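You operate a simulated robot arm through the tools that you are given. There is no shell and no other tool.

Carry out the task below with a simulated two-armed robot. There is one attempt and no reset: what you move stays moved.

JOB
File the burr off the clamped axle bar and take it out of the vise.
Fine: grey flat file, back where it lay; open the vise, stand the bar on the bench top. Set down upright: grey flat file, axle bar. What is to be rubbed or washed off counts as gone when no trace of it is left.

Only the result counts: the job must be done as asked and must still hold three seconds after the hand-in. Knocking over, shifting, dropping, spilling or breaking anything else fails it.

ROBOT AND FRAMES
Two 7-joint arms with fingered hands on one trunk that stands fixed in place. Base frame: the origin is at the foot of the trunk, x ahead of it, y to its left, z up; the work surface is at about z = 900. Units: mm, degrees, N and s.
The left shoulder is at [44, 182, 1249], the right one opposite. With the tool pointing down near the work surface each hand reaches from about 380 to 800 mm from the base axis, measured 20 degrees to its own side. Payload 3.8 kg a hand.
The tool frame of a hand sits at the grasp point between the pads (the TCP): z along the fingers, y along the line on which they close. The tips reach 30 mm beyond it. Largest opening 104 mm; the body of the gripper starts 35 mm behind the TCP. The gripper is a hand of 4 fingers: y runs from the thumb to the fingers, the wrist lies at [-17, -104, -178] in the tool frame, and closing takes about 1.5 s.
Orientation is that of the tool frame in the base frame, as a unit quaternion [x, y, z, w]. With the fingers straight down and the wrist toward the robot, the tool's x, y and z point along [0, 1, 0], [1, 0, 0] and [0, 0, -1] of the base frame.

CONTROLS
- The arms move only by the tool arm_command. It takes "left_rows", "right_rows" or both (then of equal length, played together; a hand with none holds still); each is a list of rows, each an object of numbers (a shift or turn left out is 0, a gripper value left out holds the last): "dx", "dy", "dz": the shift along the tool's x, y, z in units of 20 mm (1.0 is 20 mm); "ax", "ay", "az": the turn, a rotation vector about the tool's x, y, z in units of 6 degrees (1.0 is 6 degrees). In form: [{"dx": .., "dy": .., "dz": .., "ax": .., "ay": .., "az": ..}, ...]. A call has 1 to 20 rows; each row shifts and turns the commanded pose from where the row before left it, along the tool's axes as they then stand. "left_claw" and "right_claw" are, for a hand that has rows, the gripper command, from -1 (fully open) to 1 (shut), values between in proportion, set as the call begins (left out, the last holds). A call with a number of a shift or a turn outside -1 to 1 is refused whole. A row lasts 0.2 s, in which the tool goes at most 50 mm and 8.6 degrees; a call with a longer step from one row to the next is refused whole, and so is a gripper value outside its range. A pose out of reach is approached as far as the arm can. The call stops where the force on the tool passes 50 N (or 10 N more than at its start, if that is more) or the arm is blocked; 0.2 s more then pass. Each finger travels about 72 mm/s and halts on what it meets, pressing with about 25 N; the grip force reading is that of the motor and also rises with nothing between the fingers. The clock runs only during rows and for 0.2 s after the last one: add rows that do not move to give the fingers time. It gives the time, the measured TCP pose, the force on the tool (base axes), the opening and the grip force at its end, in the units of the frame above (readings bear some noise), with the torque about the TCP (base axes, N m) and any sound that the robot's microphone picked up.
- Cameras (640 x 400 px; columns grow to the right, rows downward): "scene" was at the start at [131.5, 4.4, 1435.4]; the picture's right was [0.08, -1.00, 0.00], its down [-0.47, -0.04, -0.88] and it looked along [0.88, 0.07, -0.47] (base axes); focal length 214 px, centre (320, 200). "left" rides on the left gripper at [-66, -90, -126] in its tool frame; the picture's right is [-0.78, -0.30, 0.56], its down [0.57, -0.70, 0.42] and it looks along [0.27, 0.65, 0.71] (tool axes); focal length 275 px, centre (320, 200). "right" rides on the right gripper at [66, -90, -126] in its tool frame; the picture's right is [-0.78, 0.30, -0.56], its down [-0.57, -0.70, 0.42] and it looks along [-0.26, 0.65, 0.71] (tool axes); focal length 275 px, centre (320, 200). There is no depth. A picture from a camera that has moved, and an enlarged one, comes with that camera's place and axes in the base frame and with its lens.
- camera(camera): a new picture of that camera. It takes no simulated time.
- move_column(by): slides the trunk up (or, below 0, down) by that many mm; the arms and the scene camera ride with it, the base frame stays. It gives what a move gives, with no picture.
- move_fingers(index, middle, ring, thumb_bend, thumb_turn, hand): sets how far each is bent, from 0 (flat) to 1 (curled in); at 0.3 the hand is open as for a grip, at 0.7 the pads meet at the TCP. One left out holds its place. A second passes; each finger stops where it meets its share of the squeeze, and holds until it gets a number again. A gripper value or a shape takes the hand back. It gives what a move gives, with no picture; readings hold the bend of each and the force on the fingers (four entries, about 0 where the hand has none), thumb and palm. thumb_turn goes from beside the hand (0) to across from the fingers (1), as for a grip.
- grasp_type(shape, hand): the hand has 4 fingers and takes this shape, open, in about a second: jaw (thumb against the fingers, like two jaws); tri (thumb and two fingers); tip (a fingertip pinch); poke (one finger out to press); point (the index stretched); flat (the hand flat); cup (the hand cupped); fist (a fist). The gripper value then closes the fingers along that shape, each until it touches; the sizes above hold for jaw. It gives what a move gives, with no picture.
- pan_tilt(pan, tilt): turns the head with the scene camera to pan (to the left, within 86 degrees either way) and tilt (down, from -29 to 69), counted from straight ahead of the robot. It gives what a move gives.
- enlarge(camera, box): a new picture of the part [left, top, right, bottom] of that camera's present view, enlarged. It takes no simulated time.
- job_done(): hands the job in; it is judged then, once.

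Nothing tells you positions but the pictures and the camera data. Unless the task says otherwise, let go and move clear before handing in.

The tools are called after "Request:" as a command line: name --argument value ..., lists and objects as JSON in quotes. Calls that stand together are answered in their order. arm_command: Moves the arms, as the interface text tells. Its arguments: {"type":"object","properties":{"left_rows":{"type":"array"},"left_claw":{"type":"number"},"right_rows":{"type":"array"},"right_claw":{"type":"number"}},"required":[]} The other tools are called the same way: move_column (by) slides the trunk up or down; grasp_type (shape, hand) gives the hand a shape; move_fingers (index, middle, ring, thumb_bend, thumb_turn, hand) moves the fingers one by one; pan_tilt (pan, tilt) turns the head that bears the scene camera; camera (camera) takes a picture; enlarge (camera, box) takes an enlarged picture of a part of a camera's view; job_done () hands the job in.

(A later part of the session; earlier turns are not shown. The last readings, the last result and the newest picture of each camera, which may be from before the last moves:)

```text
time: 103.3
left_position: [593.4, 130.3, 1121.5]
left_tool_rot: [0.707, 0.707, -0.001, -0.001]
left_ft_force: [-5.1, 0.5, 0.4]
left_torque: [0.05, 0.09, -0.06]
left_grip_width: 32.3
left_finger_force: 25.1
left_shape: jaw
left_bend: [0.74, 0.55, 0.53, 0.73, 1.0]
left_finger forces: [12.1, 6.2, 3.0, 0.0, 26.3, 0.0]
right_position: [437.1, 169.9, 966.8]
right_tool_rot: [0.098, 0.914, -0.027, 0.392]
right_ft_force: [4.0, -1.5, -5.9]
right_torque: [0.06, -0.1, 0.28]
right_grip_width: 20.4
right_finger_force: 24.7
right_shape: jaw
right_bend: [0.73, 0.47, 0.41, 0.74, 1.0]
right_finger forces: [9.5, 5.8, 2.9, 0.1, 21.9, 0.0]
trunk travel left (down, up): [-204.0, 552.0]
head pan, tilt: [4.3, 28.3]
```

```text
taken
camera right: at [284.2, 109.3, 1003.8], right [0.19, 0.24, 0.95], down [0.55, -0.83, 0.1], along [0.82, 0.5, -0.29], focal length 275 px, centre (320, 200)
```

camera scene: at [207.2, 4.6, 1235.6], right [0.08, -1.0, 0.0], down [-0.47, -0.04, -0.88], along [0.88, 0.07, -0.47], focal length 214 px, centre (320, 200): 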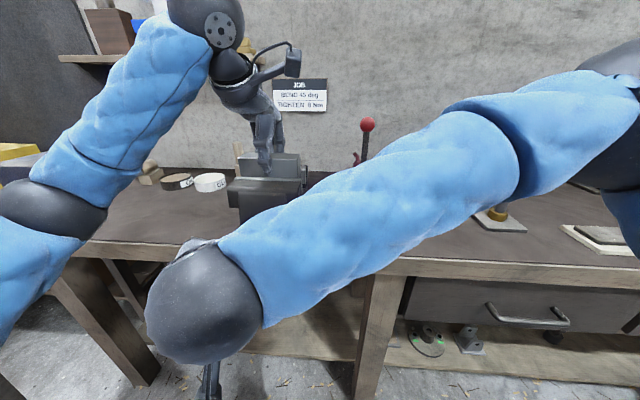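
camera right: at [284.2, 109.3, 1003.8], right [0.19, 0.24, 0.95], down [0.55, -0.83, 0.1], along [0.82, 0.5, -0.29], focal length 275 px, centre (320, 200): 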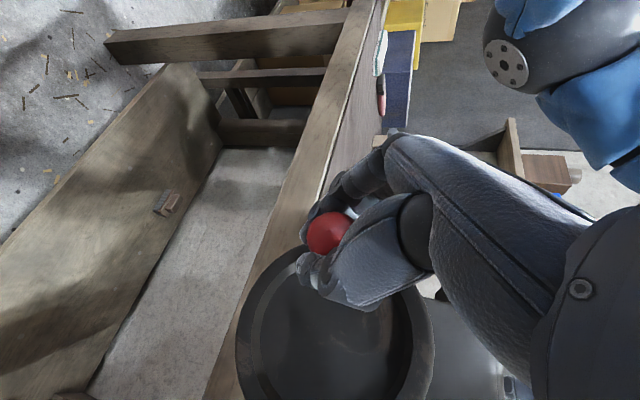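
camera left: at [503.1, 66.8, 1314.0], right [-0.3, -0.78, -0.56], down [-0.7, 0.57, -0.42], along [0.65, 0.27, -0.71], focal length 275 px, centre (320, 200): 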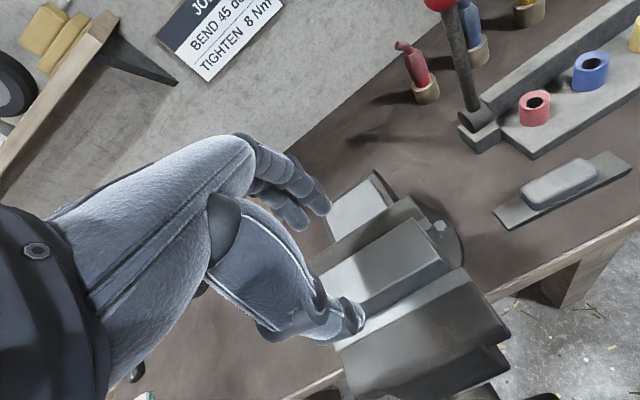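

Gripped well. I turn on from 9 o'clock downward, 30° first.

Request:
arm_command --right_rows '[{"dx": 0.127, "dy": -0.032, "dz": 0.13}, {"dx": 0.127, "dy": -0.032, "dz": 0.13}, {"dx": 0.115, "dy": -0.063, "dz": 0.127}, {"dx": 0.115, "dy": -0.063, "dz": 0.127}, {"dx": 0.101, "dy": -0.093, "dz": 0.122}, {"dx": 0.101, "dy": -0.093, "dz": 0.122}, {}]'

Request:
camera --camera "right"

Request:
enlarge --camera "scene" --box '[220, 145, 320, 225]'

```text
time: 104.9
left_position: [593.4, 131.5, 1122.8]
left_tool_rot: [0.707, 0.707, 0.0, 0.0]
left_ft_force: [-1.4, -1.9, 0.3]
left_torque: [-0.05, 0.02, -0.1]
left_grip_width: 32.4
left_finger_force: 24.7
left_shape: jaw
left_bend: [0.74, 0.55, 0.53, 0.73, 1.0]
left_finger forces: [13.3, 6.7, 3.2, 0.0, 24.8, 0.0]
right_position: [436.5, 163.8, 945.8]
right_tool_rot: [0.097, 0.915, -0.026, 0.391]
right_ft_force: [-1.4, 9.2, -1.7]
right_torque: [-0.11, -0.07, 0.54]
right_grip_width: 20.2
right_finger_force: 25.6
right_shape: jaw
right_bend: [0.74, 0.47, 0.36, 0.77, 1.0]
right_finger forces: [7.8, 6.7, 6.0, 0.0, 13.7, 0.0]
trunk travel left (down, up): [-204.0, 552.0]
head pan, tilt: [4.3, 28.3]
```

```text
taken
camera right: at [283.7, 102.5, 982.6], right [0.19, 0.24, 0.95], down [0.55, -0.83, 0.1], along [0.81, 0.51, -0.29], focal length 275 px, centre (320, 200)
```

right: 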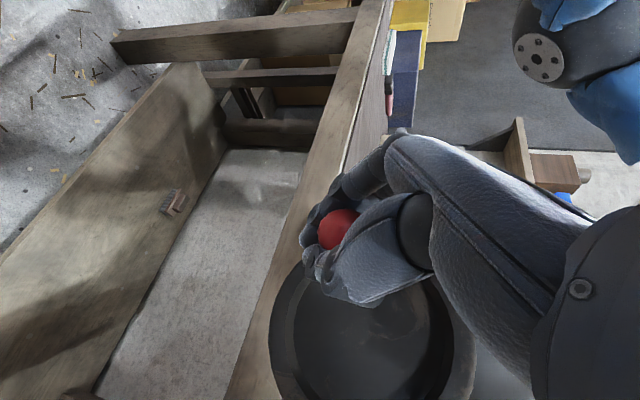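

```text
5.00 times, centred on (270, 185) of scene
camera zoom: at [207.1, 5.5, 1235.5], right [0.08, -1.0, 0.0], down [-0.47, -0.04, -0.88], along [0.88, 0.07, -0.47], focal length 1072 px, centre (570, 275)
```

zoom: 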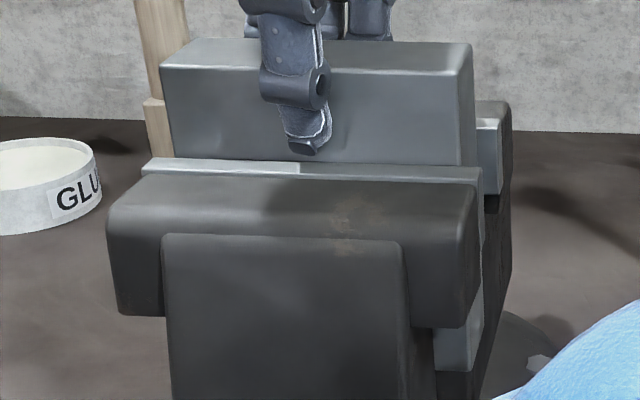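

Turning smoothly with low force. I continue another 40°.

Request:
arm_command --right_rows '[{"dx": 0.085, "dy": -0.105, "dz": 0.113}, {"dx": 0.085, "dy": -0.105, "dz": 0.113}, {"dx": 0.065, "dy": -0.138, "dz": 0.1}, {"dx": 0.065, "dy": -0.138, "dz": 0.1}, {"dx": 0.043, "dy": -0.157, "dz": 0.086}, {"dx": 0.043, "dy": -0.157, "dz": 0.086}, {"dx": 0.02, "dy": -0.168, "dz": 0.066}, {"dx": 0.02, "dy": -0.168, "dz": 0.066}, {}]'

Request:
camera --camera "right"

Request:
enlarge --camera "scene" --box '[220, 145, 320, 225]'

```text
time: 106.9
left_position: [594.2, 134.6, 1120.5]
left_tool_rot: [0.707, 0.707, -0.001, 0.001]
left_ft_force: [-5.6, -2.7, 5.0]
left_torque: [-0.07, 0.16, -0.1]
left_grip_width: 32.8
left_finger_force: 25.7
left_shape: jaw
left_bend: [0.74, 0.55, 0.53, 0.73, 1.0]
left_finger forces: [12.8, 6.4, 3.2, 0.0, 26.6, 0.0]
right_position: [435.5, 146.5, 926.8]
right_tool_rot: [0.093, 0.916, -0.027, 0.389]
right_ft_force: [-1.2, 37.3, -24.4]
right_torque: [-1.04, 0.47, 0.47]
right_grip_width: 20.6
right_finger_force: 25.3
right_shape: jaw
right_bend: [0.74, 0.45, 0.3, 0.78, 1.0]
right_finger forces: [20.0, 14.6, 9.1, 0.0, 0.0, 0.0]
trunk travel left (down, up): [-204.0, 552.0]
head pan, tilt: [4.3, 28.3]
```

```text
taken
camera right: at [283.1, 82.8, 965.2], right [0.19, 0.24, 0.95], down [0.56, -0.82, 0.1], along [0.81, 0.51, -0.29], focal length 275 px, centre (320, 200)
```

right: 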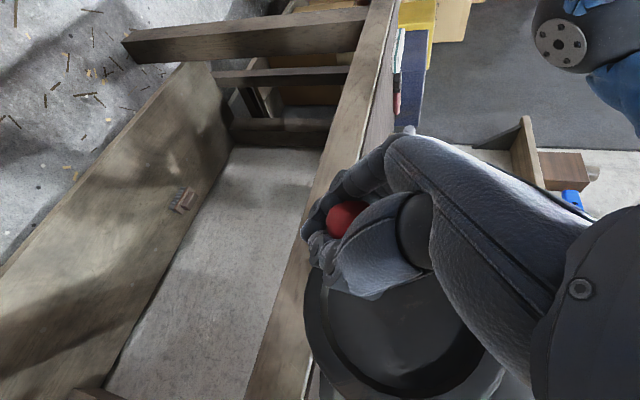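

```text
5.00 times, centred on (270, 185) of scene
camera zoom: at [207.6, 9.3, 1235.4], right [0.08, -1.0, 0.0], down [-0.47, -0.04, -0.88], along [0.88, 0.06, -0.48], focal length 1072 px, centre (570, 275)
```

zoom: 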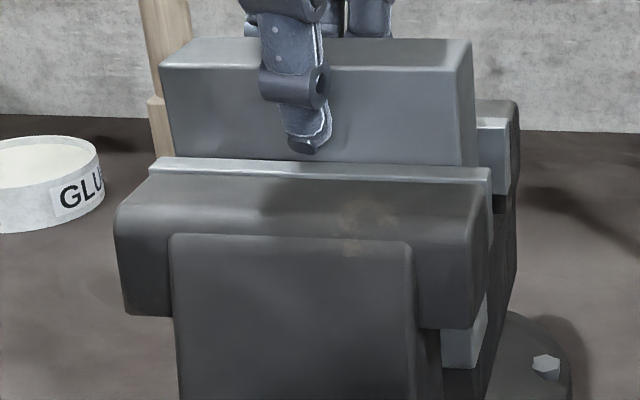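

The force rose because my assumed circle was off: the handle runs at about 49 mm radius around (y 122, z 966). The bar also seems to have shifted slightly with the left hand, so it is loosening. I'll correct the hand onto the right circle.

Request:
arm_command --right_rows '[{"dx": 0.136, "dy": 0.167, "dz": 0.08}, {"dx": 0.136, "dy": 0.167, "dz": 0.08}, {}]'

Request:
camera --camera "right"

```text
time: 107.7
left_position: [593.2, 132.5, 1122.2]
left_tool_rot: [0.707, 0.708, -0.001, -0.001]
left_ft_force: [-0.3, 2.1, -0.6]
left_torque: [0.06, 0.0, -0.03]
left_grip_width: 32.4
left_finger_force: 25.8
left_shape: jaw
left_bend: [0.74, 0.55, 0.53, 0.73, 1.0]
left_finger forces: [13.9, 7.0, 3.2, 0.1, 24.7, 0.1]
right_position: [436.4, 147.6, 923.9]
right_tool_rot: [0.098, 0.914, -0.027, 0.392]
right_ft_force: [-7.8, 10.7, -6.6]
right_torque: [-0.32, 0.05, 0.62]
right_grip_width: 18.8
right_finger_force: 24.8
right_shape: jaw
right_bend: [0.73, 0.47, 0.31, 0.78, 1.0]
right_finger forces: [0.8, 6.7, 5.9, 0.0, 0.4, 0.0]
trunk travel left (down, up): [-204.0, 552.0]
head pan, tilt: [4.3, 28.3]
```

```text
taken
camera right: at [283.9, 86.3, 960.7], right [0.19, 0.24, 0.95], down [0.55, -0.83, 0.1], along [0.81, 0.5, -0.29], focal length 275 px, centre (320, 200)
```

right: 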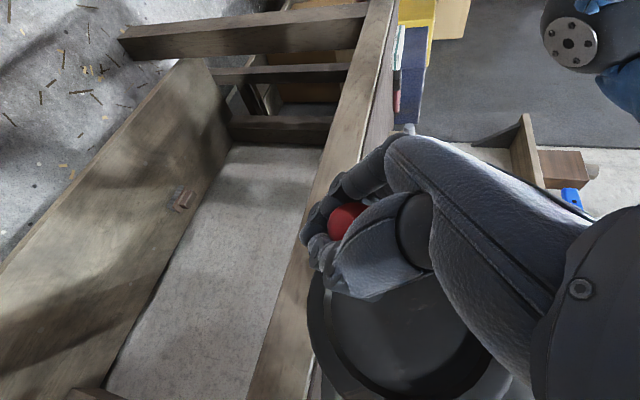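

The grip on the knob is slipping. I open and look where the knob sits.

Request:
arm_command --right_rows '[{}, {}, {}, {}, {}]' --right_claw -0.6

Request:
enlarge --camera "right" --box '[220, 120, 440, 340]'

Request:
camera --camera "scene"

```text
time: 108.9
left_position: [593.5, 130.9, 1122.3]
left_tool_rot: [0.708, 0.707, 0.0, 0.0]
left_ft_force: [-1.4, 2.5, -0.1]
left_torque: [0.04, 0.03, -0.02]
left_grip_width: 32.5
left_finger_force: 25.0
left_shape: jaw
left_bend: [0.74, 0.55, 0.53, 0.73, 1.0]
left_finger forces: [13.6, 6.7, 3.1, 0.1, 25.2, 0.0]
right_position: [436.7, 146.6, 923.6]
right_tool_rot: [0.098, 0.915, -0.026, 0.391]
right_ft_force: [0.0, 2.8, -0.5]
right_torque: [-0.14, -0.01, 0.11]
right_grip_width: 82.9
right_finger_force: 0.1
right_shape: jaw
right_bend: [0.27, 0.34, 0.3, 0.47, 0.98]
right_finger forces: [0.0, 0.1, 2.9, 0.0, 0.0, 0.0]
trunk travel left (down, up): [-204.0, 552.0]
head pan, tilt: [4.3, 28.3]
```

```text
1.82 times, centred on (330, 230) of right
camera zoom: at [284.5, 85.8, 960.6], right [0.19, 0.24, 0.95], down [0.55, -0.83, 0.1], along [0.82, 0.5, -0.28], focal length 500 px, centre (302, 146)
```

zoom: 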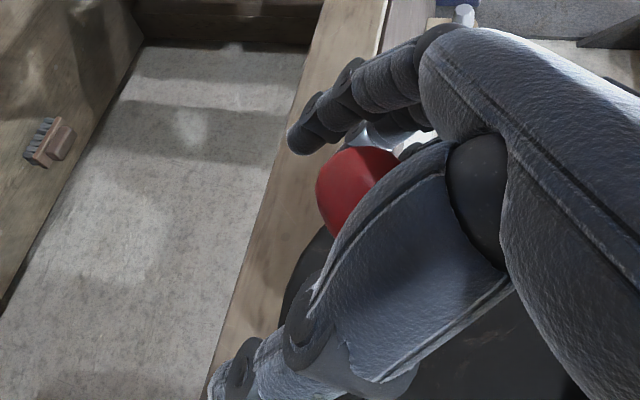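

```text
taken
camera scene: at [207.0, 5.1, 1235.6], right [0.08, -1.0, 0.0], down [-0.47, -0.04, -0.88], along [0.88, 0.07, -0.47], focal length 214 px, centre (320, 200)
```

scene: 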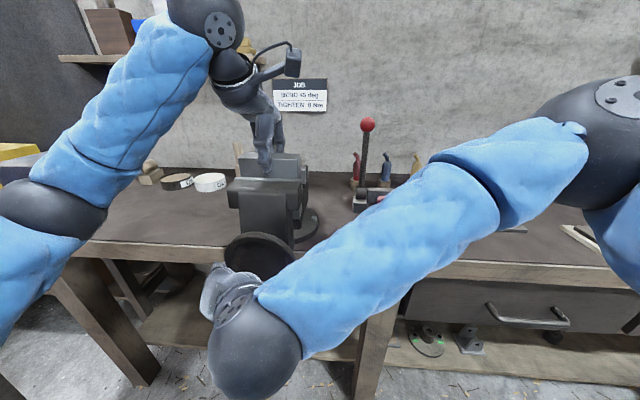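

The handle seems to have stopped at roughly 100° of travel, so it may be at its end stop. I compare the jaw now with the earlier views.

Request:
enlarge --camera "scene" --box '[170, 90, 330, 290]'

Request:
enlarge --camera "left" --box '[180, 120, 460, 360]'

Request:
enlarge --camera "scene" --box '[220, 145, 320, 225]'

```text
2.00 times, centred on (250, 190) of scene
camera zoom: at [207.0, 5.1, 1235.6], right [0.08, -1.0, 0.0], down [-0.47, -0.04, -0.88], along [0.88, 0.07, -0.47], focal length 429 px, centre (460, 220)
```

zoom: 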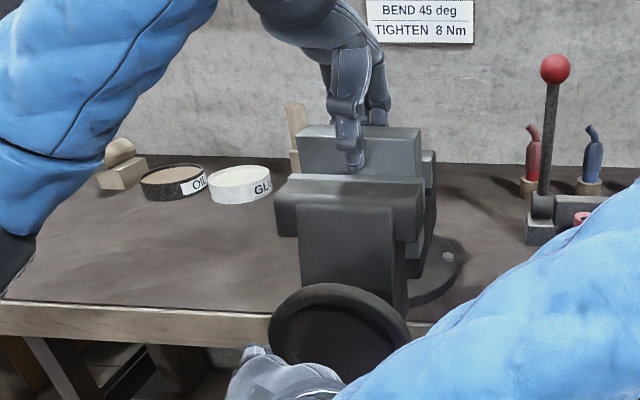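

```text
1.67 times, centred on (320, 240) of left
camera zoom: at [502.8, 63.9, 1248.0], right [-0.3, -0.78, -0.56], down [-0.7, 0.57, -0.42], along [0.65, 0.26, -0.71], focal length 459 px, centre (320, 133)
```

zoom: 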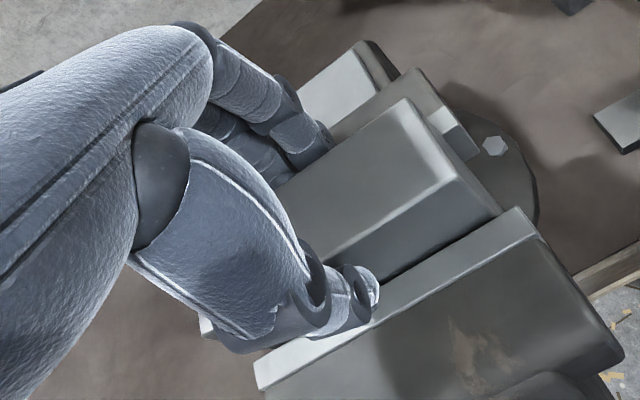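

```text
5.00 times, centred on (270, 185) of scene
camera zoom: at [207.0, 5.1, 1235.6], right [0.08, -1.0, 0.0], down [-0.47, -0.04, -0.88], along [0.88, 0.07, -0.47], focal length 1072 px, centre (570, 275)
```

zoom: 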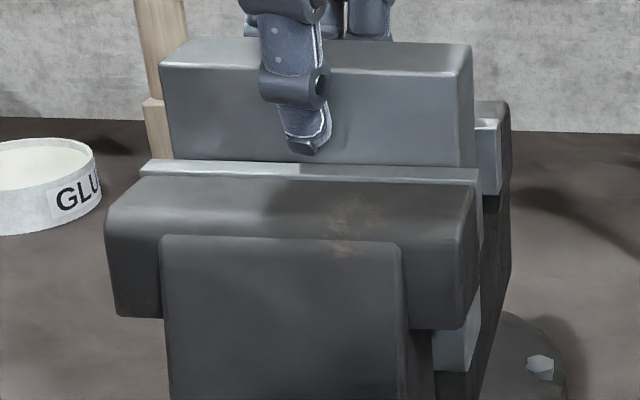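

A thin gap is now visible between bar and front jaw: it opens roughly 2 mm per 100°. I'll re-centre on the knob and continue turning.

Request:
arm_command --right_rows '[{"dx": -0.12, "dy": 0.24, "dz": -0.18}, {"dx": -0.12, "dy": 0.24, "dz": -0.18}, {"dx": -0.12, "dy": 0.23, "dz": -0.18}, {}]'

Request:
camera --camera "right"

Request:
camera --camera "scene"

```text
time: 109.9
left_position: [592.4, 130.6, 1122.6]
left_tool_rot: [0.707, 0.707, 0.0, 0.0]
left_ft_force: [-1.8, 1.9, -0.4]
left_torque: [0.04, -0.02, -0.06]
left_grip_width: 32.7
left_finger_force: 25.4
left_shape: jaw
left_bend: [0.74, 0.55, 0.53, 0.73, 1.0]
left_finger forces: [13.5, 6.8, 3.4, 0.0, 25.1, 0.1]
right_position: [437.9, 160.9, 936.6]
right_tool_rot: [0.098, 0.915, -0.026, 0.391]
right_ft_force: [-0.5, 0.0, -0.5]
right_torque: [0.02, 0.06, 0.0]
right_grip_width: 82.8
right_finger_force: 0.1
right_shape: jaw
right_bend: [0.27, 0.34, 0.31, 0.47, 0.98]
right_finger forces: [0.0, 0.1, 0.0, 0.0, 0.1, 0.0]
trunk travel left (down, up): [-204.0, 552.0]
head pan, tilt: [4.3, 28.3]
```

```text
taken
camera right: at [284.9, 100.1, 974.1], right [0.19, 0.24, 0.95], down [0.55, -0.83, 0.1], along [0.82, 0.5, -0.28], focal length 275 px, centre (320, 200)
```

right: 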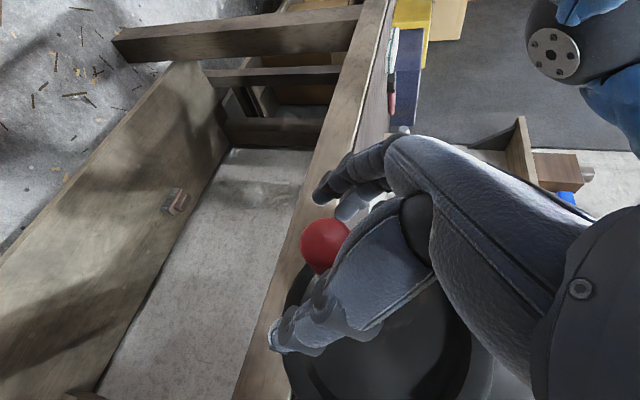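

```text
taken
camera scene: at [207.0, 4.7, 1235.6], right [0.08, -1.0, 0.0], down [-0.47, -0.04, -0.88], along [0.88, 0.07, -0.47], focal length 214 px, centre (320, 200)
```

scene: 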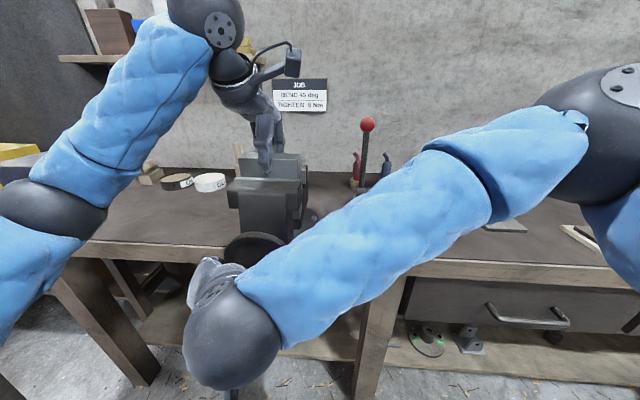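

Well centred on the knob. I close and turn 20° on the corrected circle, watching the force.

Request:
arm_command --right_rows '[{}, {}, {}, {}, {}, {}, {}, {}]' --right_claw 1

Request:
arm_command --right_rows '[{"dx": 0.09, "dy": -0.15, "dz": 0.128}, {"dx": 0.09, "dy": -0.15, "dz": 0.128}, {"dx": 0.066, "dy": -0.173, "dz": 0.111}, {"dx": 0.066, "dy": -0.173, "dz": 0.111}, {}]'

Request:
camera --camera "right"

```text
time: 111.7
left_position: [594.1, 130.3, 1121.3]
left_tool_rot: [0.707, 0.707, 0.0, 0.0]
left_ft_force: [-2.8, 2.0, 0.5]
left_torque: [0.06, 0.06, -0.06]
left_grip_width: 32.5
left_finger_force: 25.2
left_shape: jaw
left_bend: [0.74, 0.55, 0.53, 0.73, 1.0]
left_finger forces: [13.1, 6.8, 3.7, 0.1, 25.8, 0.0]
right_position: [438.1, 161.7, 936.9]
right_tool_rot: [0.098, 0.914, -0.027, 0.392]
right_ft_force: [2.4, 0.3, -5.8]
right_torque: [0.0, -0.01, 0.18]
right_grip_width: 21.6
right_finger_force: 25.4
right_shape: jaw
right_bend: [0.71, 0.47, 0.36, 0.75, 1.0]
right_finger forces: [11.0, 5.5, 2.7, 0.1, 21.7, 0.0]
trunk travel left (down, up): [-204.0, 552.0]
head pan, tilt: [4.3, 28.3]
```

```text
time: 112.9
left_position: [593.7, 131.1, 1121.2]
left_tool_rot: [0.707, 0.707, -0.002, -0.001]
left_ft_force: [-2.1, 0.3, -0.2]
left_torque: [-0.04, 0.08, -0.07]
left_grip_width: 32.5
left_finger_force: 25.4
left_shape: jaw
left_bend: [0.74, 0.55, 0.53, 0.73, 1.0]
left_finger forces: [12.9, 6.7, 3.5, 0.1, 25.9, 0.1]
right_position: [437.7, 149.9, 924.0]
right_tool_rot: [0.096, 0.915, -0.028, 0.39]
right_ft_force: [1.8, 11.7, -8.0]
right_torque: [-0.27, 0.18, 0.34]
right_grip_width: 20.8
right_finger_force: 25.3
right_shape: jaw
right_bend: [0.72, 0.48, 0.33, 0.79, 1.0]
right_finger forces: [11.0, 5.3, 6.0, 0.0, 12.7, 0.1]
trunk travel left (down, up): [-204.0, 552.0]
head pan, tilt: [4.3, 28.3]
```

```text
taken
camera right: at [284.6, 88.3, 961.3], right [0.19, 0.24, 0.95], down [0.55, -0.83, 0.1], along [0.81, 0.5, -0.29], focal length 275 px, centre (320, 200)
```

right: 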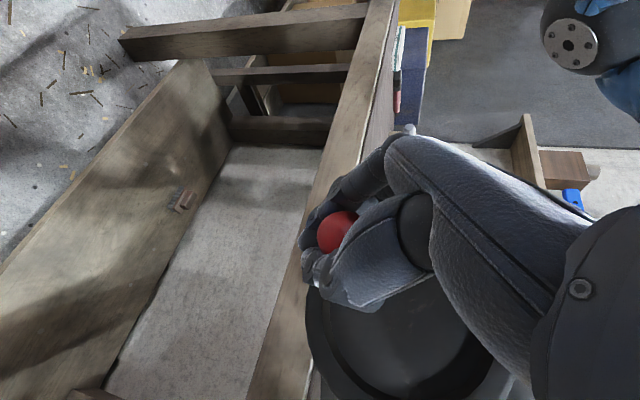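

It follows now with modest force. I continue 40° with a slight outward correction.

Request:
arm_command --right_rows '[{"dx": 0.064, "dy": -0.175, "dz": 0.11}, {"dx": 0.064, "dy": -0.175, "dz": 0.11}, {"dx": 0.016, "dy": -0.203, "dz": 0.072}, {"dx": 0.016, "dy": -0.203, "dz": 0.072}, {"dx": -0.011, "dy": -0.211, "dz": 0.049}, {"dx": -0.011, "dy": -0.211, "dz": 0.049}, {"dx": -0.04, "dy": -0.21, "dz": 0.021}, {"dx": -0.04, "dy": -0.21, "dz": 0.021}, {}]'

Request:
camera --camera "right"

Request:
enlarge --camera "scene" --box '[170, 90, 330, 290]'

```text
time: 114.2
left_position: [594.4, 131.0, 1121.2]
left_tool_rot: [0.708, 0.706, -0.001, 0.0]
left_ft_force: [-5.8, -1.1, 0.4]
left_torque: [-0.02, 0.16, -0.06]
left_grip_width: 32.6
left_finger_force: 24.9
left_shape: jaw
left_bend: [0.74, 0.55, 0.53, 0.73, 1.0]
left_finger forces: [12.2, 6.1, 3.1, 0.1, 26.9, 0.0]
right_position: [433.6, 134.9, 912.6]
right_tool_rot: [0.087, 0.918, -0.025, 0.385]
right_ft_force: [6.1, 27.8, -15.9]
right_torque: [-1.34, 0.42, 0.37]
right_grip_width: 17.8
right_finger_force: 24.7
right_shape: jaw
right_bend: [0.72, 0.52, 0.28, 0.81, 1.0]
right_finger forces: [8.6, 2.0, 17.0, 0.0, 0.0, 0.0]
trunk travel left (down, up): [-204.0, 552.0]
head pan, tilt: [4.3, 28.3]
stopped in row 6 (right hand): the force on the tool passed its limit at 52 N (the readings are from after the stop); the commanded pose is now the measured one
```

```text
taken
camera right: at [281.9, 70.3, 951.8], right [0.19, 0.24, 0.95], down [0.57, -0.82, 0.09], along [0.8, 0.52, -0.3], focal length 275 px, centre (320, 200)
```

right: 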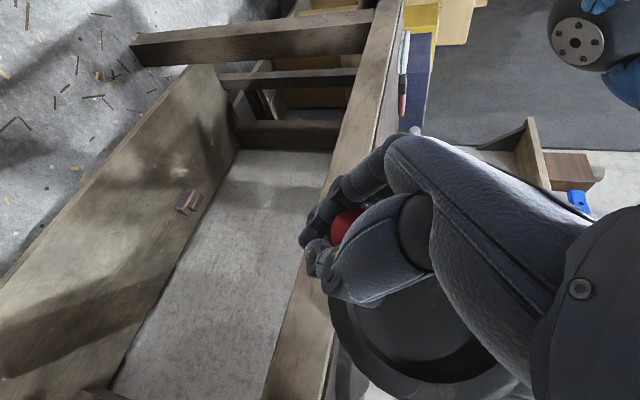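

```text
2.00 times, centred on (250, 190) of scene
camera zoom: at [208.5, 7.3, 1235.2], right [0.08, -1.0, 0.0], down [-0.47, -0.04, -0.88], along [0.88, 0.06, -0.48], focal length 429 px, centre (460, 220)
```

zoom: 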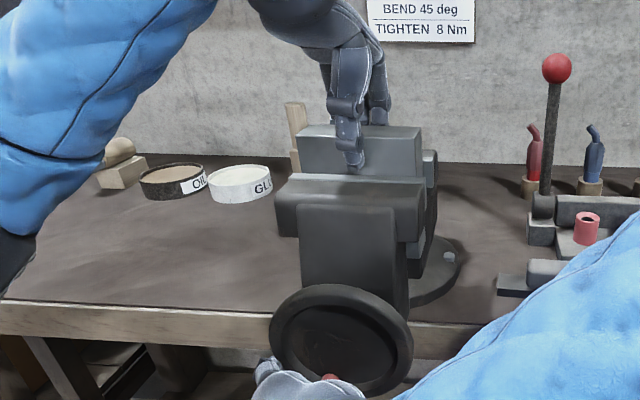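

The ring finger is being blocked by the wheel rim and knocks the grip off. I'll switch the right hand to the three-point shape (thumb plus two fingers) and look again.

Request:
grasp_type --hand "right" --shape "tri"

Request:
camera --camera "right"

Request:
enlarge --camera "scene" --box '[170, 190, 330, 310]'

```text
time: 115.1
left_position: [594.9, 135.5, 1121.1]
left_tool_rot: [0.708, 0.707, -0.002, 0.003]
left_ft_force: [-9.3, -4.2, 7.1]
left_torque: [-0.17, 0.29, -0.1]
left_grip_width: 33.2
left_finger_force: 24.7
left_shape: jaw
left_bend: [0.74, 0.56, 0.54, 0.73, 1.0]
left_finger forces: [11.5, 5.4, 3.0, 0.0, 28.8, 0.0]
right_position: [433.3, 137.3, 911.3]
right_tool_rot: [0.086, 0.919, -0.026, 0.384]
right_ft_force: [17.4, 52.9, -32.3]
right_torque: [-2.65, 1.6, 1.29]
right_grip_width: 103.8
right_finger_force: 0.0
right_shape: tri
right_bend: [0.3, 0.3, 0.3, 0.3, 0.97]
right_finger forces: [0.0, 0.0, 60.9, 0.1, 0.1, 0.0]
trunk travel left (down, up): [-204.0, 552.0]
head pan, tilt: [4.3, 28.3]
```

```text
taken
camera right: at [282.6, 72.9, 951.4], right [0.2, 0.25, 0.95], down [0.57, -0.82, 0.09], along [0.8, 0.52, -0.3], focal length 275 px, centre (320, 200)
```

right: 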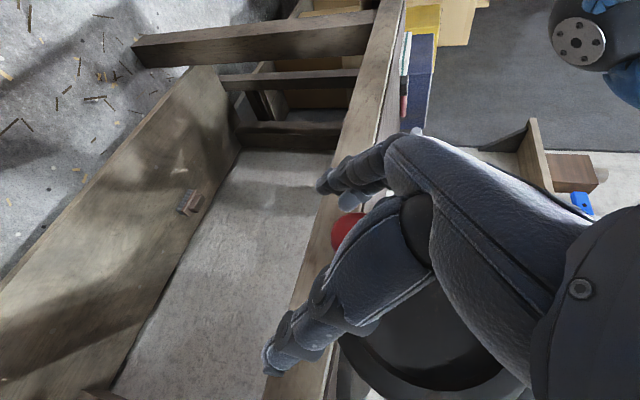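

```text
3.33 times, centred on (250, 250) of scene
camera zoom: at [209.5, 11.2, 1235.0], right [0.08, -1.0, 0.01], down [-0.48, -0.04, -0.88], along [0.88, 0.06, -0.48], focal length 715 px, centre (553, 33)
```

zoom: 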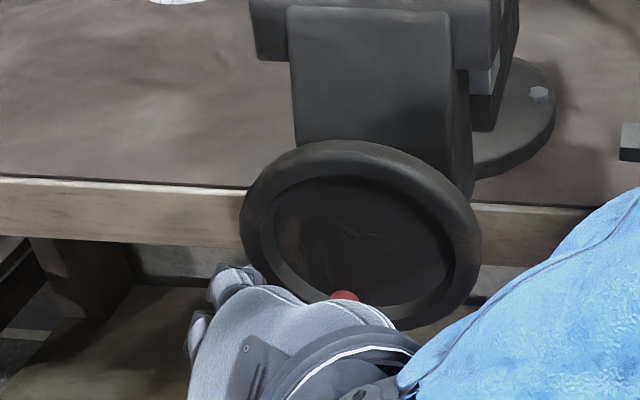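

The ring finger is pressing hard on something. I relieve the load by moving +y, then lift the hand away to see the handle clearly.

Request:
arm_command --right_rows '[{"dy": 0.25}, {"dy": 0.25}, {"dx": -0.5, "dz": -0.48, "dy": 0.02}, {"dx": -0.5, "dz": -0.48, "dy": 0.02}, {"dx": -0.5, "dz": -0.48, "dy": 0.02}, {"dx": -0.5, "dz": -0.48, "dy": 0.02}, {"dx": -0.5, "dz": -0.48, "dy": 0.02}, {"dx": -0.5, "dz": -0.48, "dy": 0.02}, {"dx": -0.5, "dz": -0.48, "dy": 0.02}, {"dx": -0.5, "dz": -0.48, "dy": 0.02}, {}]'

Request:
camera --camera "right"

Request:
enlarge --camera "scene" --box '[170, 130, 330, 310]'

```text
time: 117.5
left_position: [593.4, 128.4, 1121.1]
left_tool_rot: [0.708, 0.707, -0.001, 0.0]
left_ft_force: [0.5, 0.8, 0.6]
left_torque: [-0.03, -0.02, -0.05]
left_grip_width: 32.4
left_finger_force: 25.5
left_shape: jaw
left_bend: [0.74, 0.55, 0.53, 0.73, 1.0]
left_finger forces: [13.6, 6.6, 3.5, 0.1, 23.5, 0.0]
right_position: [436.4, 140.1, 1026.1]
right_tool_rot: [0.094, 0.917, -0.025, 0.388]
right_ft_force: [1.0, 0.2, 0.6]
right_torque: [0.03, 0.02, 0.01]
right_grip_width: 103.9
right_finger_force: 0.1
right_shape: tri
right_bend: [0.3, 0.3, 0.99, 0.3, 0.97]
right_finger forces: [0.1, 0.0, 0.0, 0.1, 0.1, 0.0]
trunk travel left (down, up): [-204.0, 552.0]
head pan, tilt: [4.3, 28.3]
```

```text
taken
camera right: at [285.5, 77.0, 1064.0], right [0.19, 0.24, 0.95], down [0.56, -0.82, 0.1], along [0.81, 0.51, -0.29], focal length 275 px, centre (320, 200)
```

right: 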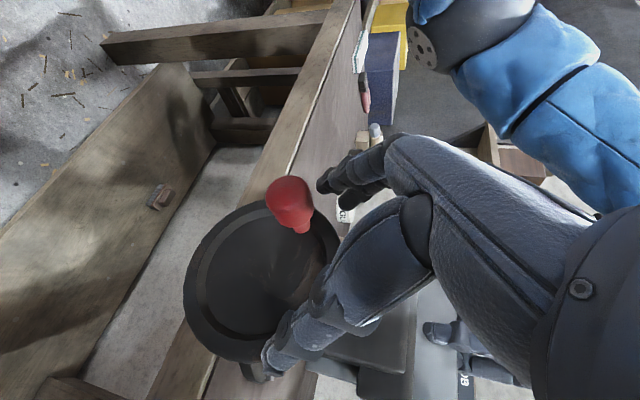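

```text
2.22 times, centred on (250, 220) of scene
camera zoom: at [207.7, 4.5, 1235.4], right [0.08, -1.0, 0.0], down [-0.47, -0.04, -0.88], along [0.88, 0.07, -0.48], focal length 477 px, centre (476, 156)
```

zoom: 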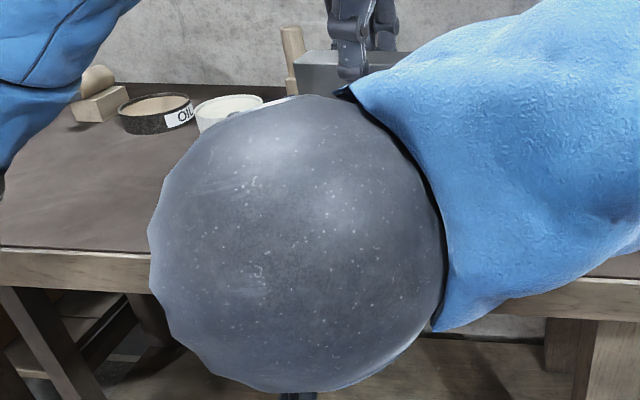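

Lifting with the curled ring finger dragged the handle back up to about φ = 28°, so it turns easily in itself. With the three-point shape I now re-approach the handle and grip it again.

Request:
arm_command --right_rows '[{"dx": 0.29, "dy": 0.31, "dz": 0.215}, {"dx": 0.29, "dy": 0.31, "dz": 0.215}, {"dx": 0.29, "dy": 0.31, "dz": 0.215}, {"dx": 0.29, "dy": 0.31, "dz": 0.215}, {}]'

Request:
camera --camera "right"

```text
time: 118.7
left_position: [593.3, 129.2, 1121.6]
left_tool_rot: [0.708, 0.706, -0.001, 0.001]
left_ft_force: [0.4, -0.5, -0.1]
left_torque: [0.01, -0.01, -0.07]
left_grip_width: 32.7
left_finger_force: 25.3
left_shape: jaw
left_bend: [0.74, 0.55, 0.53, 0.73, 1.0]
left_finger forces: [13.6, 6.6, 3.5, 0.0, 23.6, 0.0]
right_position: [438.5, 167.0, 998.4]
right_tool_rot: [0.092, 0.917, -0.024, 0.388]
right_ft_force: [0.2, 0.0, 0.1]
right_torque: [-0.01, -0.02, 0.02]
right_grip_width: 103.8
right_finger_force: 0.1
right_shape: tri
right_bend: [0.3, 0.3, 0.99, 0.3, 0.97]
right_finger forces: [0.0, 0.1, 0.0, 0.0, 0.1, 0.1]
trunk travel left (down, up): [-204.0, 552.0]
head pan, tilt: [4.3, 28.3]
```

```text
taken
camera right: at [287.1, 103.6, 1035.8], right [0.19, 0.24, 0.95], down [0.56, -0.82, 0.1], along [0.81, 0.51, -0.29], focal length 275 px, centre (320, 200)
```

right: 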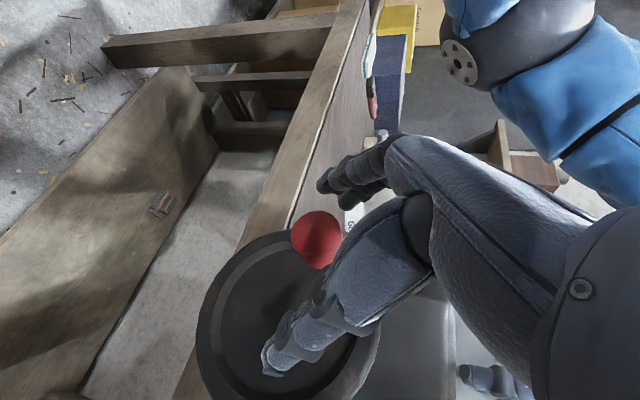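

Request:
arm_command --right_rows '[{}, {}, {}, {}, {}, {}, {}, {}, {}]' --right_claw 1

Request:
camera --camera "right"

```text
time: 120.7
left_position: [593.8, 129.5, 1122.3]
left_tool_rot: [0.708, 0.706, 0.0, 0.0]
left_ft_force: [-1.3, 0.8, -0.1]
left_torque: [0.02, 0.04, -0.06]
left_grip_width: 32.5
left_finger_force: 24.6
left_shape: jaw
left_bend: [0.74, 0.55, 0.53, 0.73, 1.0]
left_finger forces: [13.0, 6.4, 3.5, 0.0, 24.1, 0.1]
right_position: [438.1, 166.4, 997.9]
right_tool_rot: [0.092, 0.917, -0.024, 0.388]
right_ft_force: [0.0, 0.2, -5.9]
right_torque: [0.15, -0.05, 0.18]
right_grip_width: 24.5
right_finger_force: 24.9
right_shape: tri
right_bend: [0.74, 0.47, 1.0, 0.74, 1.0]
right_finger forces: [10.4, 11.9, 0.0, 0.1, 21.6, 0.0]
trunk travel left (down, up): [-204.0, 552.0]
head pan, tilt: [4.3, 28.3]
```

```text
taken
camera right: at [287.2, 103.5, 1035.7], right [0.19, 0.24, 0.95], down [0.56, -0.82, 0.1], along [0.81, 0.51, -0.29], focal length 275 px, centre (320, 200)
```

right: 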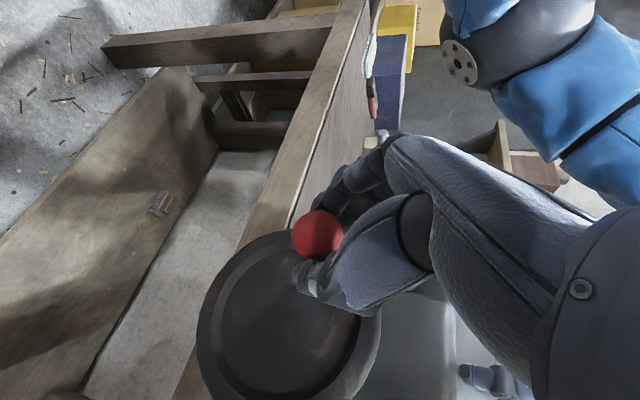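

Good three-point grip. I turn 50°.

Request:
arm_command --right_rows '[{"dx": 0.144, "dy": 0.071, "dz": 0.12}, {"dx": 0.144, "dy": 0.071, "dz": 0.12}, {"dx": 0.148, "dy": 0.039, "dz": 0.133}, {"dx": 0.148, "dy": 0.039, "dz": 0.133}, {"dx": 0.147, "dy": 0.007, "dz": 0.14}, {"dx": 0.147, "dy": 0.007, "dz": 0.14}, {"dx": 0.141, "dy": -0.03, "dz": 0.144}, {"dx": 0.141, "dy": -0.03, "dz": 0.144}, {"dx": 0.129, "dy": -0.064, "dz": 0.141}, {"dx": 0.129, "dy": -0.064, "dz": 0.141}, {}]'

Request:
camera --camera "right"

```text
time: 123.1
left_position: [593.9, 129.4, 1122.5]
left_tool_rot: [0.707, 0.707, 0.0, 0.0]
left_ft_force: [-1.3, -0.1, -0.8]
left_torque: [0.01, 0.0, -0.01]
left_grip_width: 32.5
left_finger_force: 25.2
left_shape: jaw
left_bend: [0.74, 0.55, 0.53, 0.73, 1.0]
left_finger forces: [13.7, 6.3, 3.1, 0.1, 23.5, 0.0]
right_position: [437.6, 168.2, 959.7]
right_tool_rot: [0.091, 0.916, -0.025, 0.389]
right_ft_force: [0.6, 2.0, 4.3]
right_torque: [-0.02, -0.09, 0.22]
right_grip_width: 23.0
right_finger_force: 25.3
right_shape: tri
right_bend: [0.75, 0.47, 1.0, 0.76, 1.0]
right_finger forces: [4.2, 13.6, 0.0, 0.0, 14.8, 0.0]
trunk travel left (down, up): [-204.0, 552.0]
head pan, tilt: [4.3, 28.3]
```

```text
taken
camera right: at [285.8, 105.1, 997.3], right [0.19, 0.24, 0.95], down [0.56, -0.82, 0.1], along [0.81, 0.52, -0.29], focal length 275 px, centre (320, 200)
```

right: 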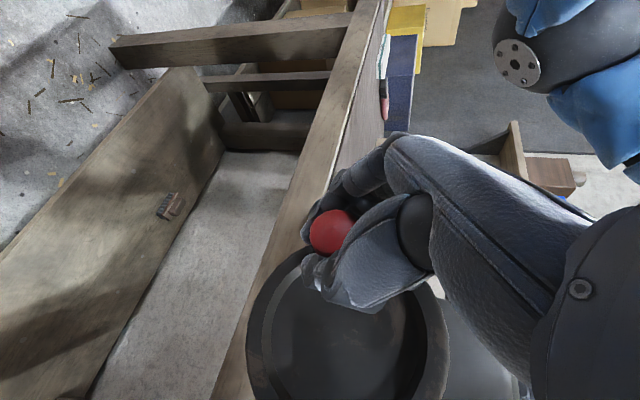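

Very low forces now. Continue 40°.

Request:
arm_command --right_rows '[{"dx": 0.115, "dy": -0.095, "dz": 0.136}, {"dx": 0.115, "dy": -0.095, "dz": 0.136}, {"dx": 0.098, "dy": -0.122, "dz": 0.128}, {"dx": 0.098, "dy": -0.122, "dz": 0.128}, {"dx": 0.076, "dy": -0.151, "dz": 0.113}, {"dx": 0.076, "dy": -0.151, "dz": 0.113}, {"dx": 0.055, "dy": -0.17, "dz": 0.098}, {"dx": 0.055, "dy": -0.17, "dz": 0.098}, {}]'

Request:
camera --camera "right"

Request:
enlarge --camera "scene" --box '[170, 130, 330, 310]'

```text
time: 125.1
left_position: [594.1, 131.0, 1121.3]
left_tool_rot: [0.707, 0.707, -0.001, 0.002]
left_ft_force: [-0.5, -0.5, -0.4]
left_torque: [-0.02, -0.03, -0.05]
left_grip_width: 32.5
left_finger_force: 24.9
left_shape: jaw
left_bend: [0.74, 0.55, 0.53, 0.73, 1.0]
left_finger forces: [13.5, 6.3, 3.2, 0.0, 24.0, 0.0]
right_position: [436.3, 150.6, 932.6]
right_tool_rot: [0.089, 0.918, -0.025, 0.386]
right_ft_force: [-5.5, 19.7, -16.2]
right_torque: [-0.35, 0.44, 0.72]
right_grip_width: 23.6
right_finger_force: 25.5
right_shape: tri
right_bend: [0.75, 0.45, 1.0, 0.8, 1.0]
right_finger forces: [6.1, 22.1, 0.1, 0.1, 0.2, 0.0]
trunk travel left (down, up): [-204.0, 552.0]
head pan, tilt: [4.3, 28.3]
```

```text
taken
camera right: at [285.5, 86.5, 971.7], right [0.19, 0.24, 0.95], down [0.56, -0.82, 0.09], along [0.8, 0.52, -0.3], focal length 275 px, centre (320, 200)
```

right: 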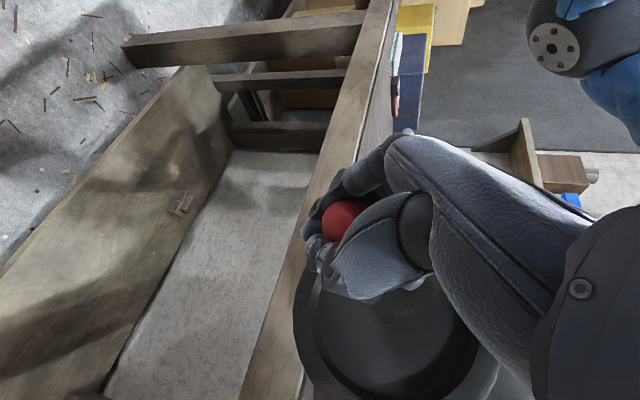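

```text
2.22 times, centred on (250, 220) of scene
camera zoom: at [207.6, 7.4, 1235.3], right [0.08, -1.0, 0.0], down [-0.47, -0.04, -0.88], along [0.88, 0.07, -0.48], focal length 477 px, centre (476, 156)
```

zoom: 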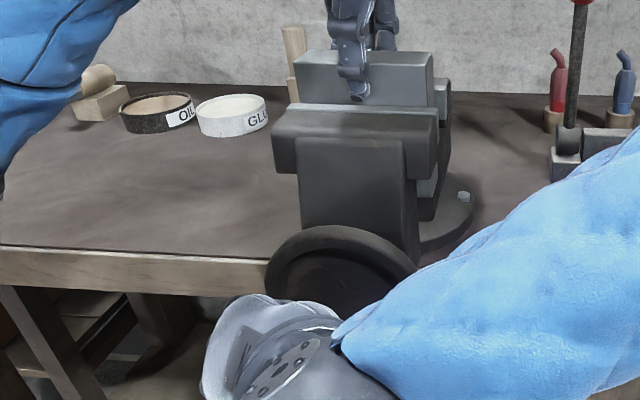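

The pattern of force shows the fingertips catching the wheel's rim from the outside. I'll open, re-centre on the handle and stay about 12 mm further back from the wheel.

Request:
arm_command --right_rows '[{}, {}, {}, {"dx": 0.02, "dy": 0.18, "dz": -0.31}, {"dx": 0.03, "dy": 0.18, "dz": -0.31}, {"dx": 0.03, "dy": 0.18, "dz": -0.3}, {}]' --right_claw -0.4

Request:
camera --camera "right"

Request:
enlarge --camera "scene" --box '[170, 190, 330, 310]'

```text
time: 126.7
left_position: [593.6, 128.4, 1122.7]
left_tool_rot: [0.708, 0.707, 0.0, -0.001]
left_ft_force: [-1.0, -0.3, 0.9]
left_torque: [-0.03, -0.01, -0.04]
left_grip_width: 32.5
left_finger_force: 25.0
left_shape: jaw
left_bend: [0.74, 0.55, 0.53, 0.73, 1.0]
left_finger forces: [13.4, 6.3, 3.2, 0.0, 23.6, 0.0]
right_position: [426.8, 160.1, 947.7]
right_tool_rot: [0.092, 0.917, -0.024, 0.389]
right_ft_force: [-0.4, 0.1, 0.4]
right_torque: [-0.02, -0.03, 0.02]
right_grip_width: 72.8
right_finger_force: 0.1
right_shape: tri
right_bend: [0.27, 0.37, 0.99, 0.57, 0.99]
right_finger forces: [0.0, 0.0, 0.0, 0.0, 0.1, 0.1]
trunk travel left (down, up): [-204.0, 552.0]
head pan, tilt: [4.3, 28.3]
```

```text
taken
camera right: at [274.6, 97.0, 985.3], right [0.19, 0.24, 0.95], down [0.56, -0.82, 0.1], along [0.81, 0.51, -0.29], focal length 275 px, centre (320, 200)
```

right: 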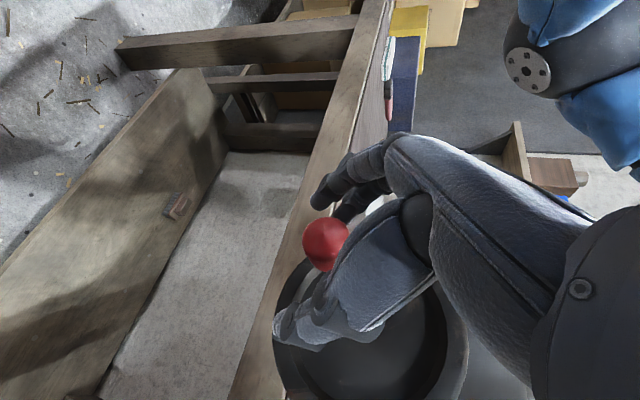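

```text
3.33 times, centred on (250, 250) of scene
camera zoom: at [207.5, 4.6, 1235.5], right [0.08, -1.0, 0.0], down [-0.47, -0.04, -0.88], along [0.88, 0.07, -0.48], focal length 715 px, centre (553, 33)
```

zoom: 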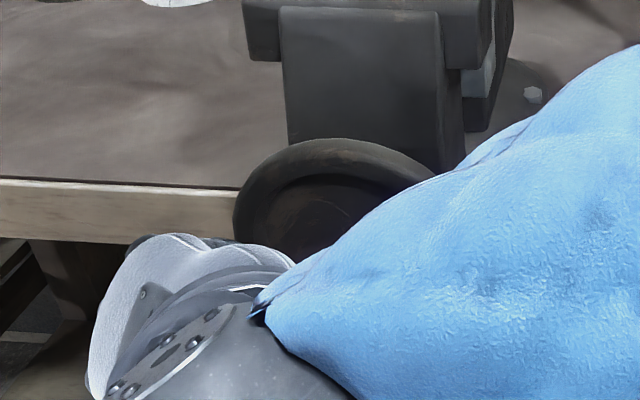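

The knob sits between the pads about 16 mm past the TCP. Close and turn in small steps.

Request:
arm_command --right_rows '[{}, {}, {}, {}, {}, {}, {}]' --right_claw 1

Request:
arm_command --right_rows '[{"dx": 0.098, "dy": -0.122, "dz": 0.128}, {"dx": 0.098, "dy": -0.122, "dz": 0.128}, {"dx": 0.076, "dy": -0.151, "dz": 0.113}, {"dx": 0.076, "dy": -0.151, "dz": 0.113}, {"dx": 0.055, "dy": -0.17, "dz": 0.098}, {"dx": 0.055, "dy": -0.17, "dz": 0.098}, {}]'

Request:
camera --camera "right"

```text
time: 128.3
left_position: [593.6, 129.6, 1122.6]
left_tool_rot: [0.707, 0.707, -0.001, 0.001]
left_ft_force: [-1.4, 0.6, 0.3]
left_torque: [0.04, 0.05, -0.08]
left_grip_width: 32.1
left_finger_force: 25.1
left_shape: jaw
left_bend: [0.74, 0.55, 0.53, 0.73, 1.0]
left_finger forces: [12.7, 6.3, 3.6, 0.1, 24.4, 0.0]
right_position: [425.9, 159.4, 947.5]
right_tool_rot: [0.092, 0.917, -0.025, 0.388]
right_ft_force: [2.0, -1.1, -7.2]
right_torque: [0.06, 0.05, 0.17]
right_grip_width: 20.9
right_finger_force: 24.8
right_shape: tri
right_bend: [0.74, 0.47, 1.0, 0.73, 1.0]
right_finger forces: [10.1, 10.9, 0.0, 0.0, 21.3, 0.1]
trunk travel left (down, up): [-204.0, 552.0]
head pan, tilt: [4.3, 28.3]
```

```text
time: 129.9
left_position: [594.4, 130.3, 1122.8]
left_tool_rot: [0.708, 0.706, 0.0, 0.001]
left_ft_force: [-1.0, -0.2, 0.9]
left_torque: [-0.01, 0.0, -0.03]
left_grip_width: 32.5
left_finger_force: 24.3
left_shape: jaw
left_bend: [0.74, 0.55, 0.53, 0.73, 1.0]
left_finger forces: [13.4, 6.2, 3.3, 0.0, 23.9, 0.0]
right_position: [425.9, 142.9, 929.0]
right_tool_rot: [0.09, 0.917, -0.026, 0.387]
right_ft_force: [-1.5, 7.6, -8.8]
right_torque: [-0.14, 0.13, 0.38]
right_grip_width: 21.7
right_finger_force: 25.0
right_shape: tri
right_bend: [0.74, 0.45, 1.0, 0.75, 1.0]
right_finger forces: [10.1, 15.4, 0.0, 0.1, 14.7, 0.0]
trunk travel left (down, up): [-204.0, 552.0]
head pan, tilt: [4.3, 28.3]
```

```text
taken
camera right: at [274.4, 79.7, 967.8], right [0.19, 0.24, 0.95], down [0.56, -0.82, 0.1], along [0.81, 0.51, -0.29], focal length 275 px, centre (320, 200)
```

right: 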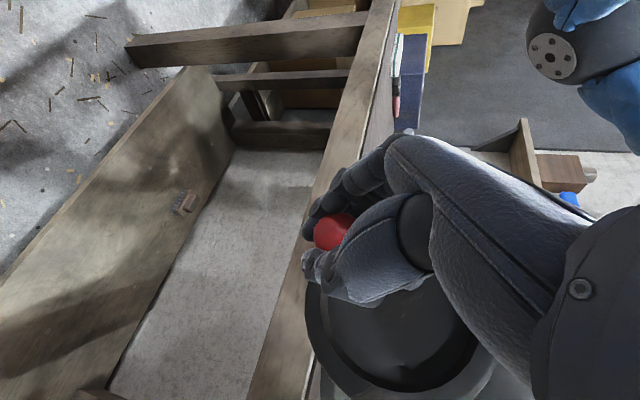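

Works with low force. Continue 30° through the bottom.

Request:
arm_command --right_rows '[{"dx": 0.031, "dy": -0.196, "dz": 0.082}, {"dx": 0.031, "dy": -0.196, "dz": 0.082}, {"dx": 0.003, "dy": -0.207, "dz": 0.057}, {"dx": 0.003, "dy": -0.207, "dz": 0.057}, {"dx": -0.023, "dy": -0.211, "dz": 0.033}, {"dx": -0.023, "dy": -0.211, "dz": 0.033}, {}]'

Request:
camera --camera "right"

Request:
enlarge --camera "scene" --box '[170, 130, 330, 310]'

```text
time: 131.5
left_position: [594.4, 131.5, 1121.1]
left_tool_rot: [0.708, 0.706, -0.001, 0.001]
left_ft_force: [-4.8, -1.2, 1.1]
left_torque: [-0.04, 0.16, -0.11]
left_grip_width: 32.5
left_finger_force: 24.6
left_shape: jaw
left_bend: [0.74, 0.55, 0.53, 0.73, 1.0]
left_finger forces: [12.0, 5.8, 3.1, 0.0, 26.7, 0.0]
right_position: [424.3, 119.1, 919.7]
right_tool_rot: [0.088, 0.919, -0.027, 0.382]
right_ft_force: [-3.8, 15.5, -45.9]
right_torque: [-1.26, 0.84, 0.51]
right_grip_width: 21.5
right_finger_force: 24.9
right_shape: tri
right_bend: [0.74, 0.45, 1.0, 0.76, 1.0]
right_finger forces: [20.3, 31.3, 0.0, 0.1, 10.3, 0.0]
trunk travel left (down, up): [-204.0, 552.0]
head pan, tilt: [4.3, 28.3]
```

```text
taken
camera right: at [273.7, 56.0, 960.4], right [0.2, 0.25, 0.95], down [0.56, -0.82, 0.09], along [0.8, 0.52, -0.31], focal length 275 px, centre (320, 200)
```

right: 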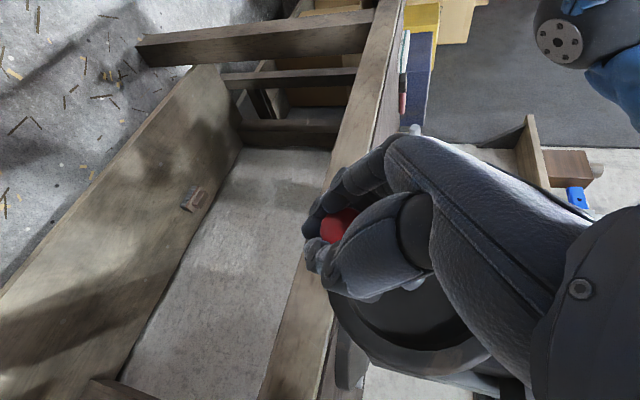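

```text
2.22 times, centred on (250, 220) of scene
camera zoom: at [208.6, 7.2, 1235.0], right [0.08, -1.0, 0.0], down [-0.47, -0.04, -0.88], along [0.88, 0.07, -0.48], focal length 477 px, centre (476, 156)
```

zoom: 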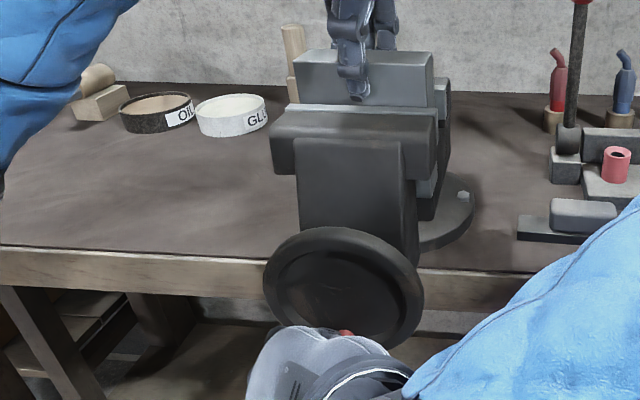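

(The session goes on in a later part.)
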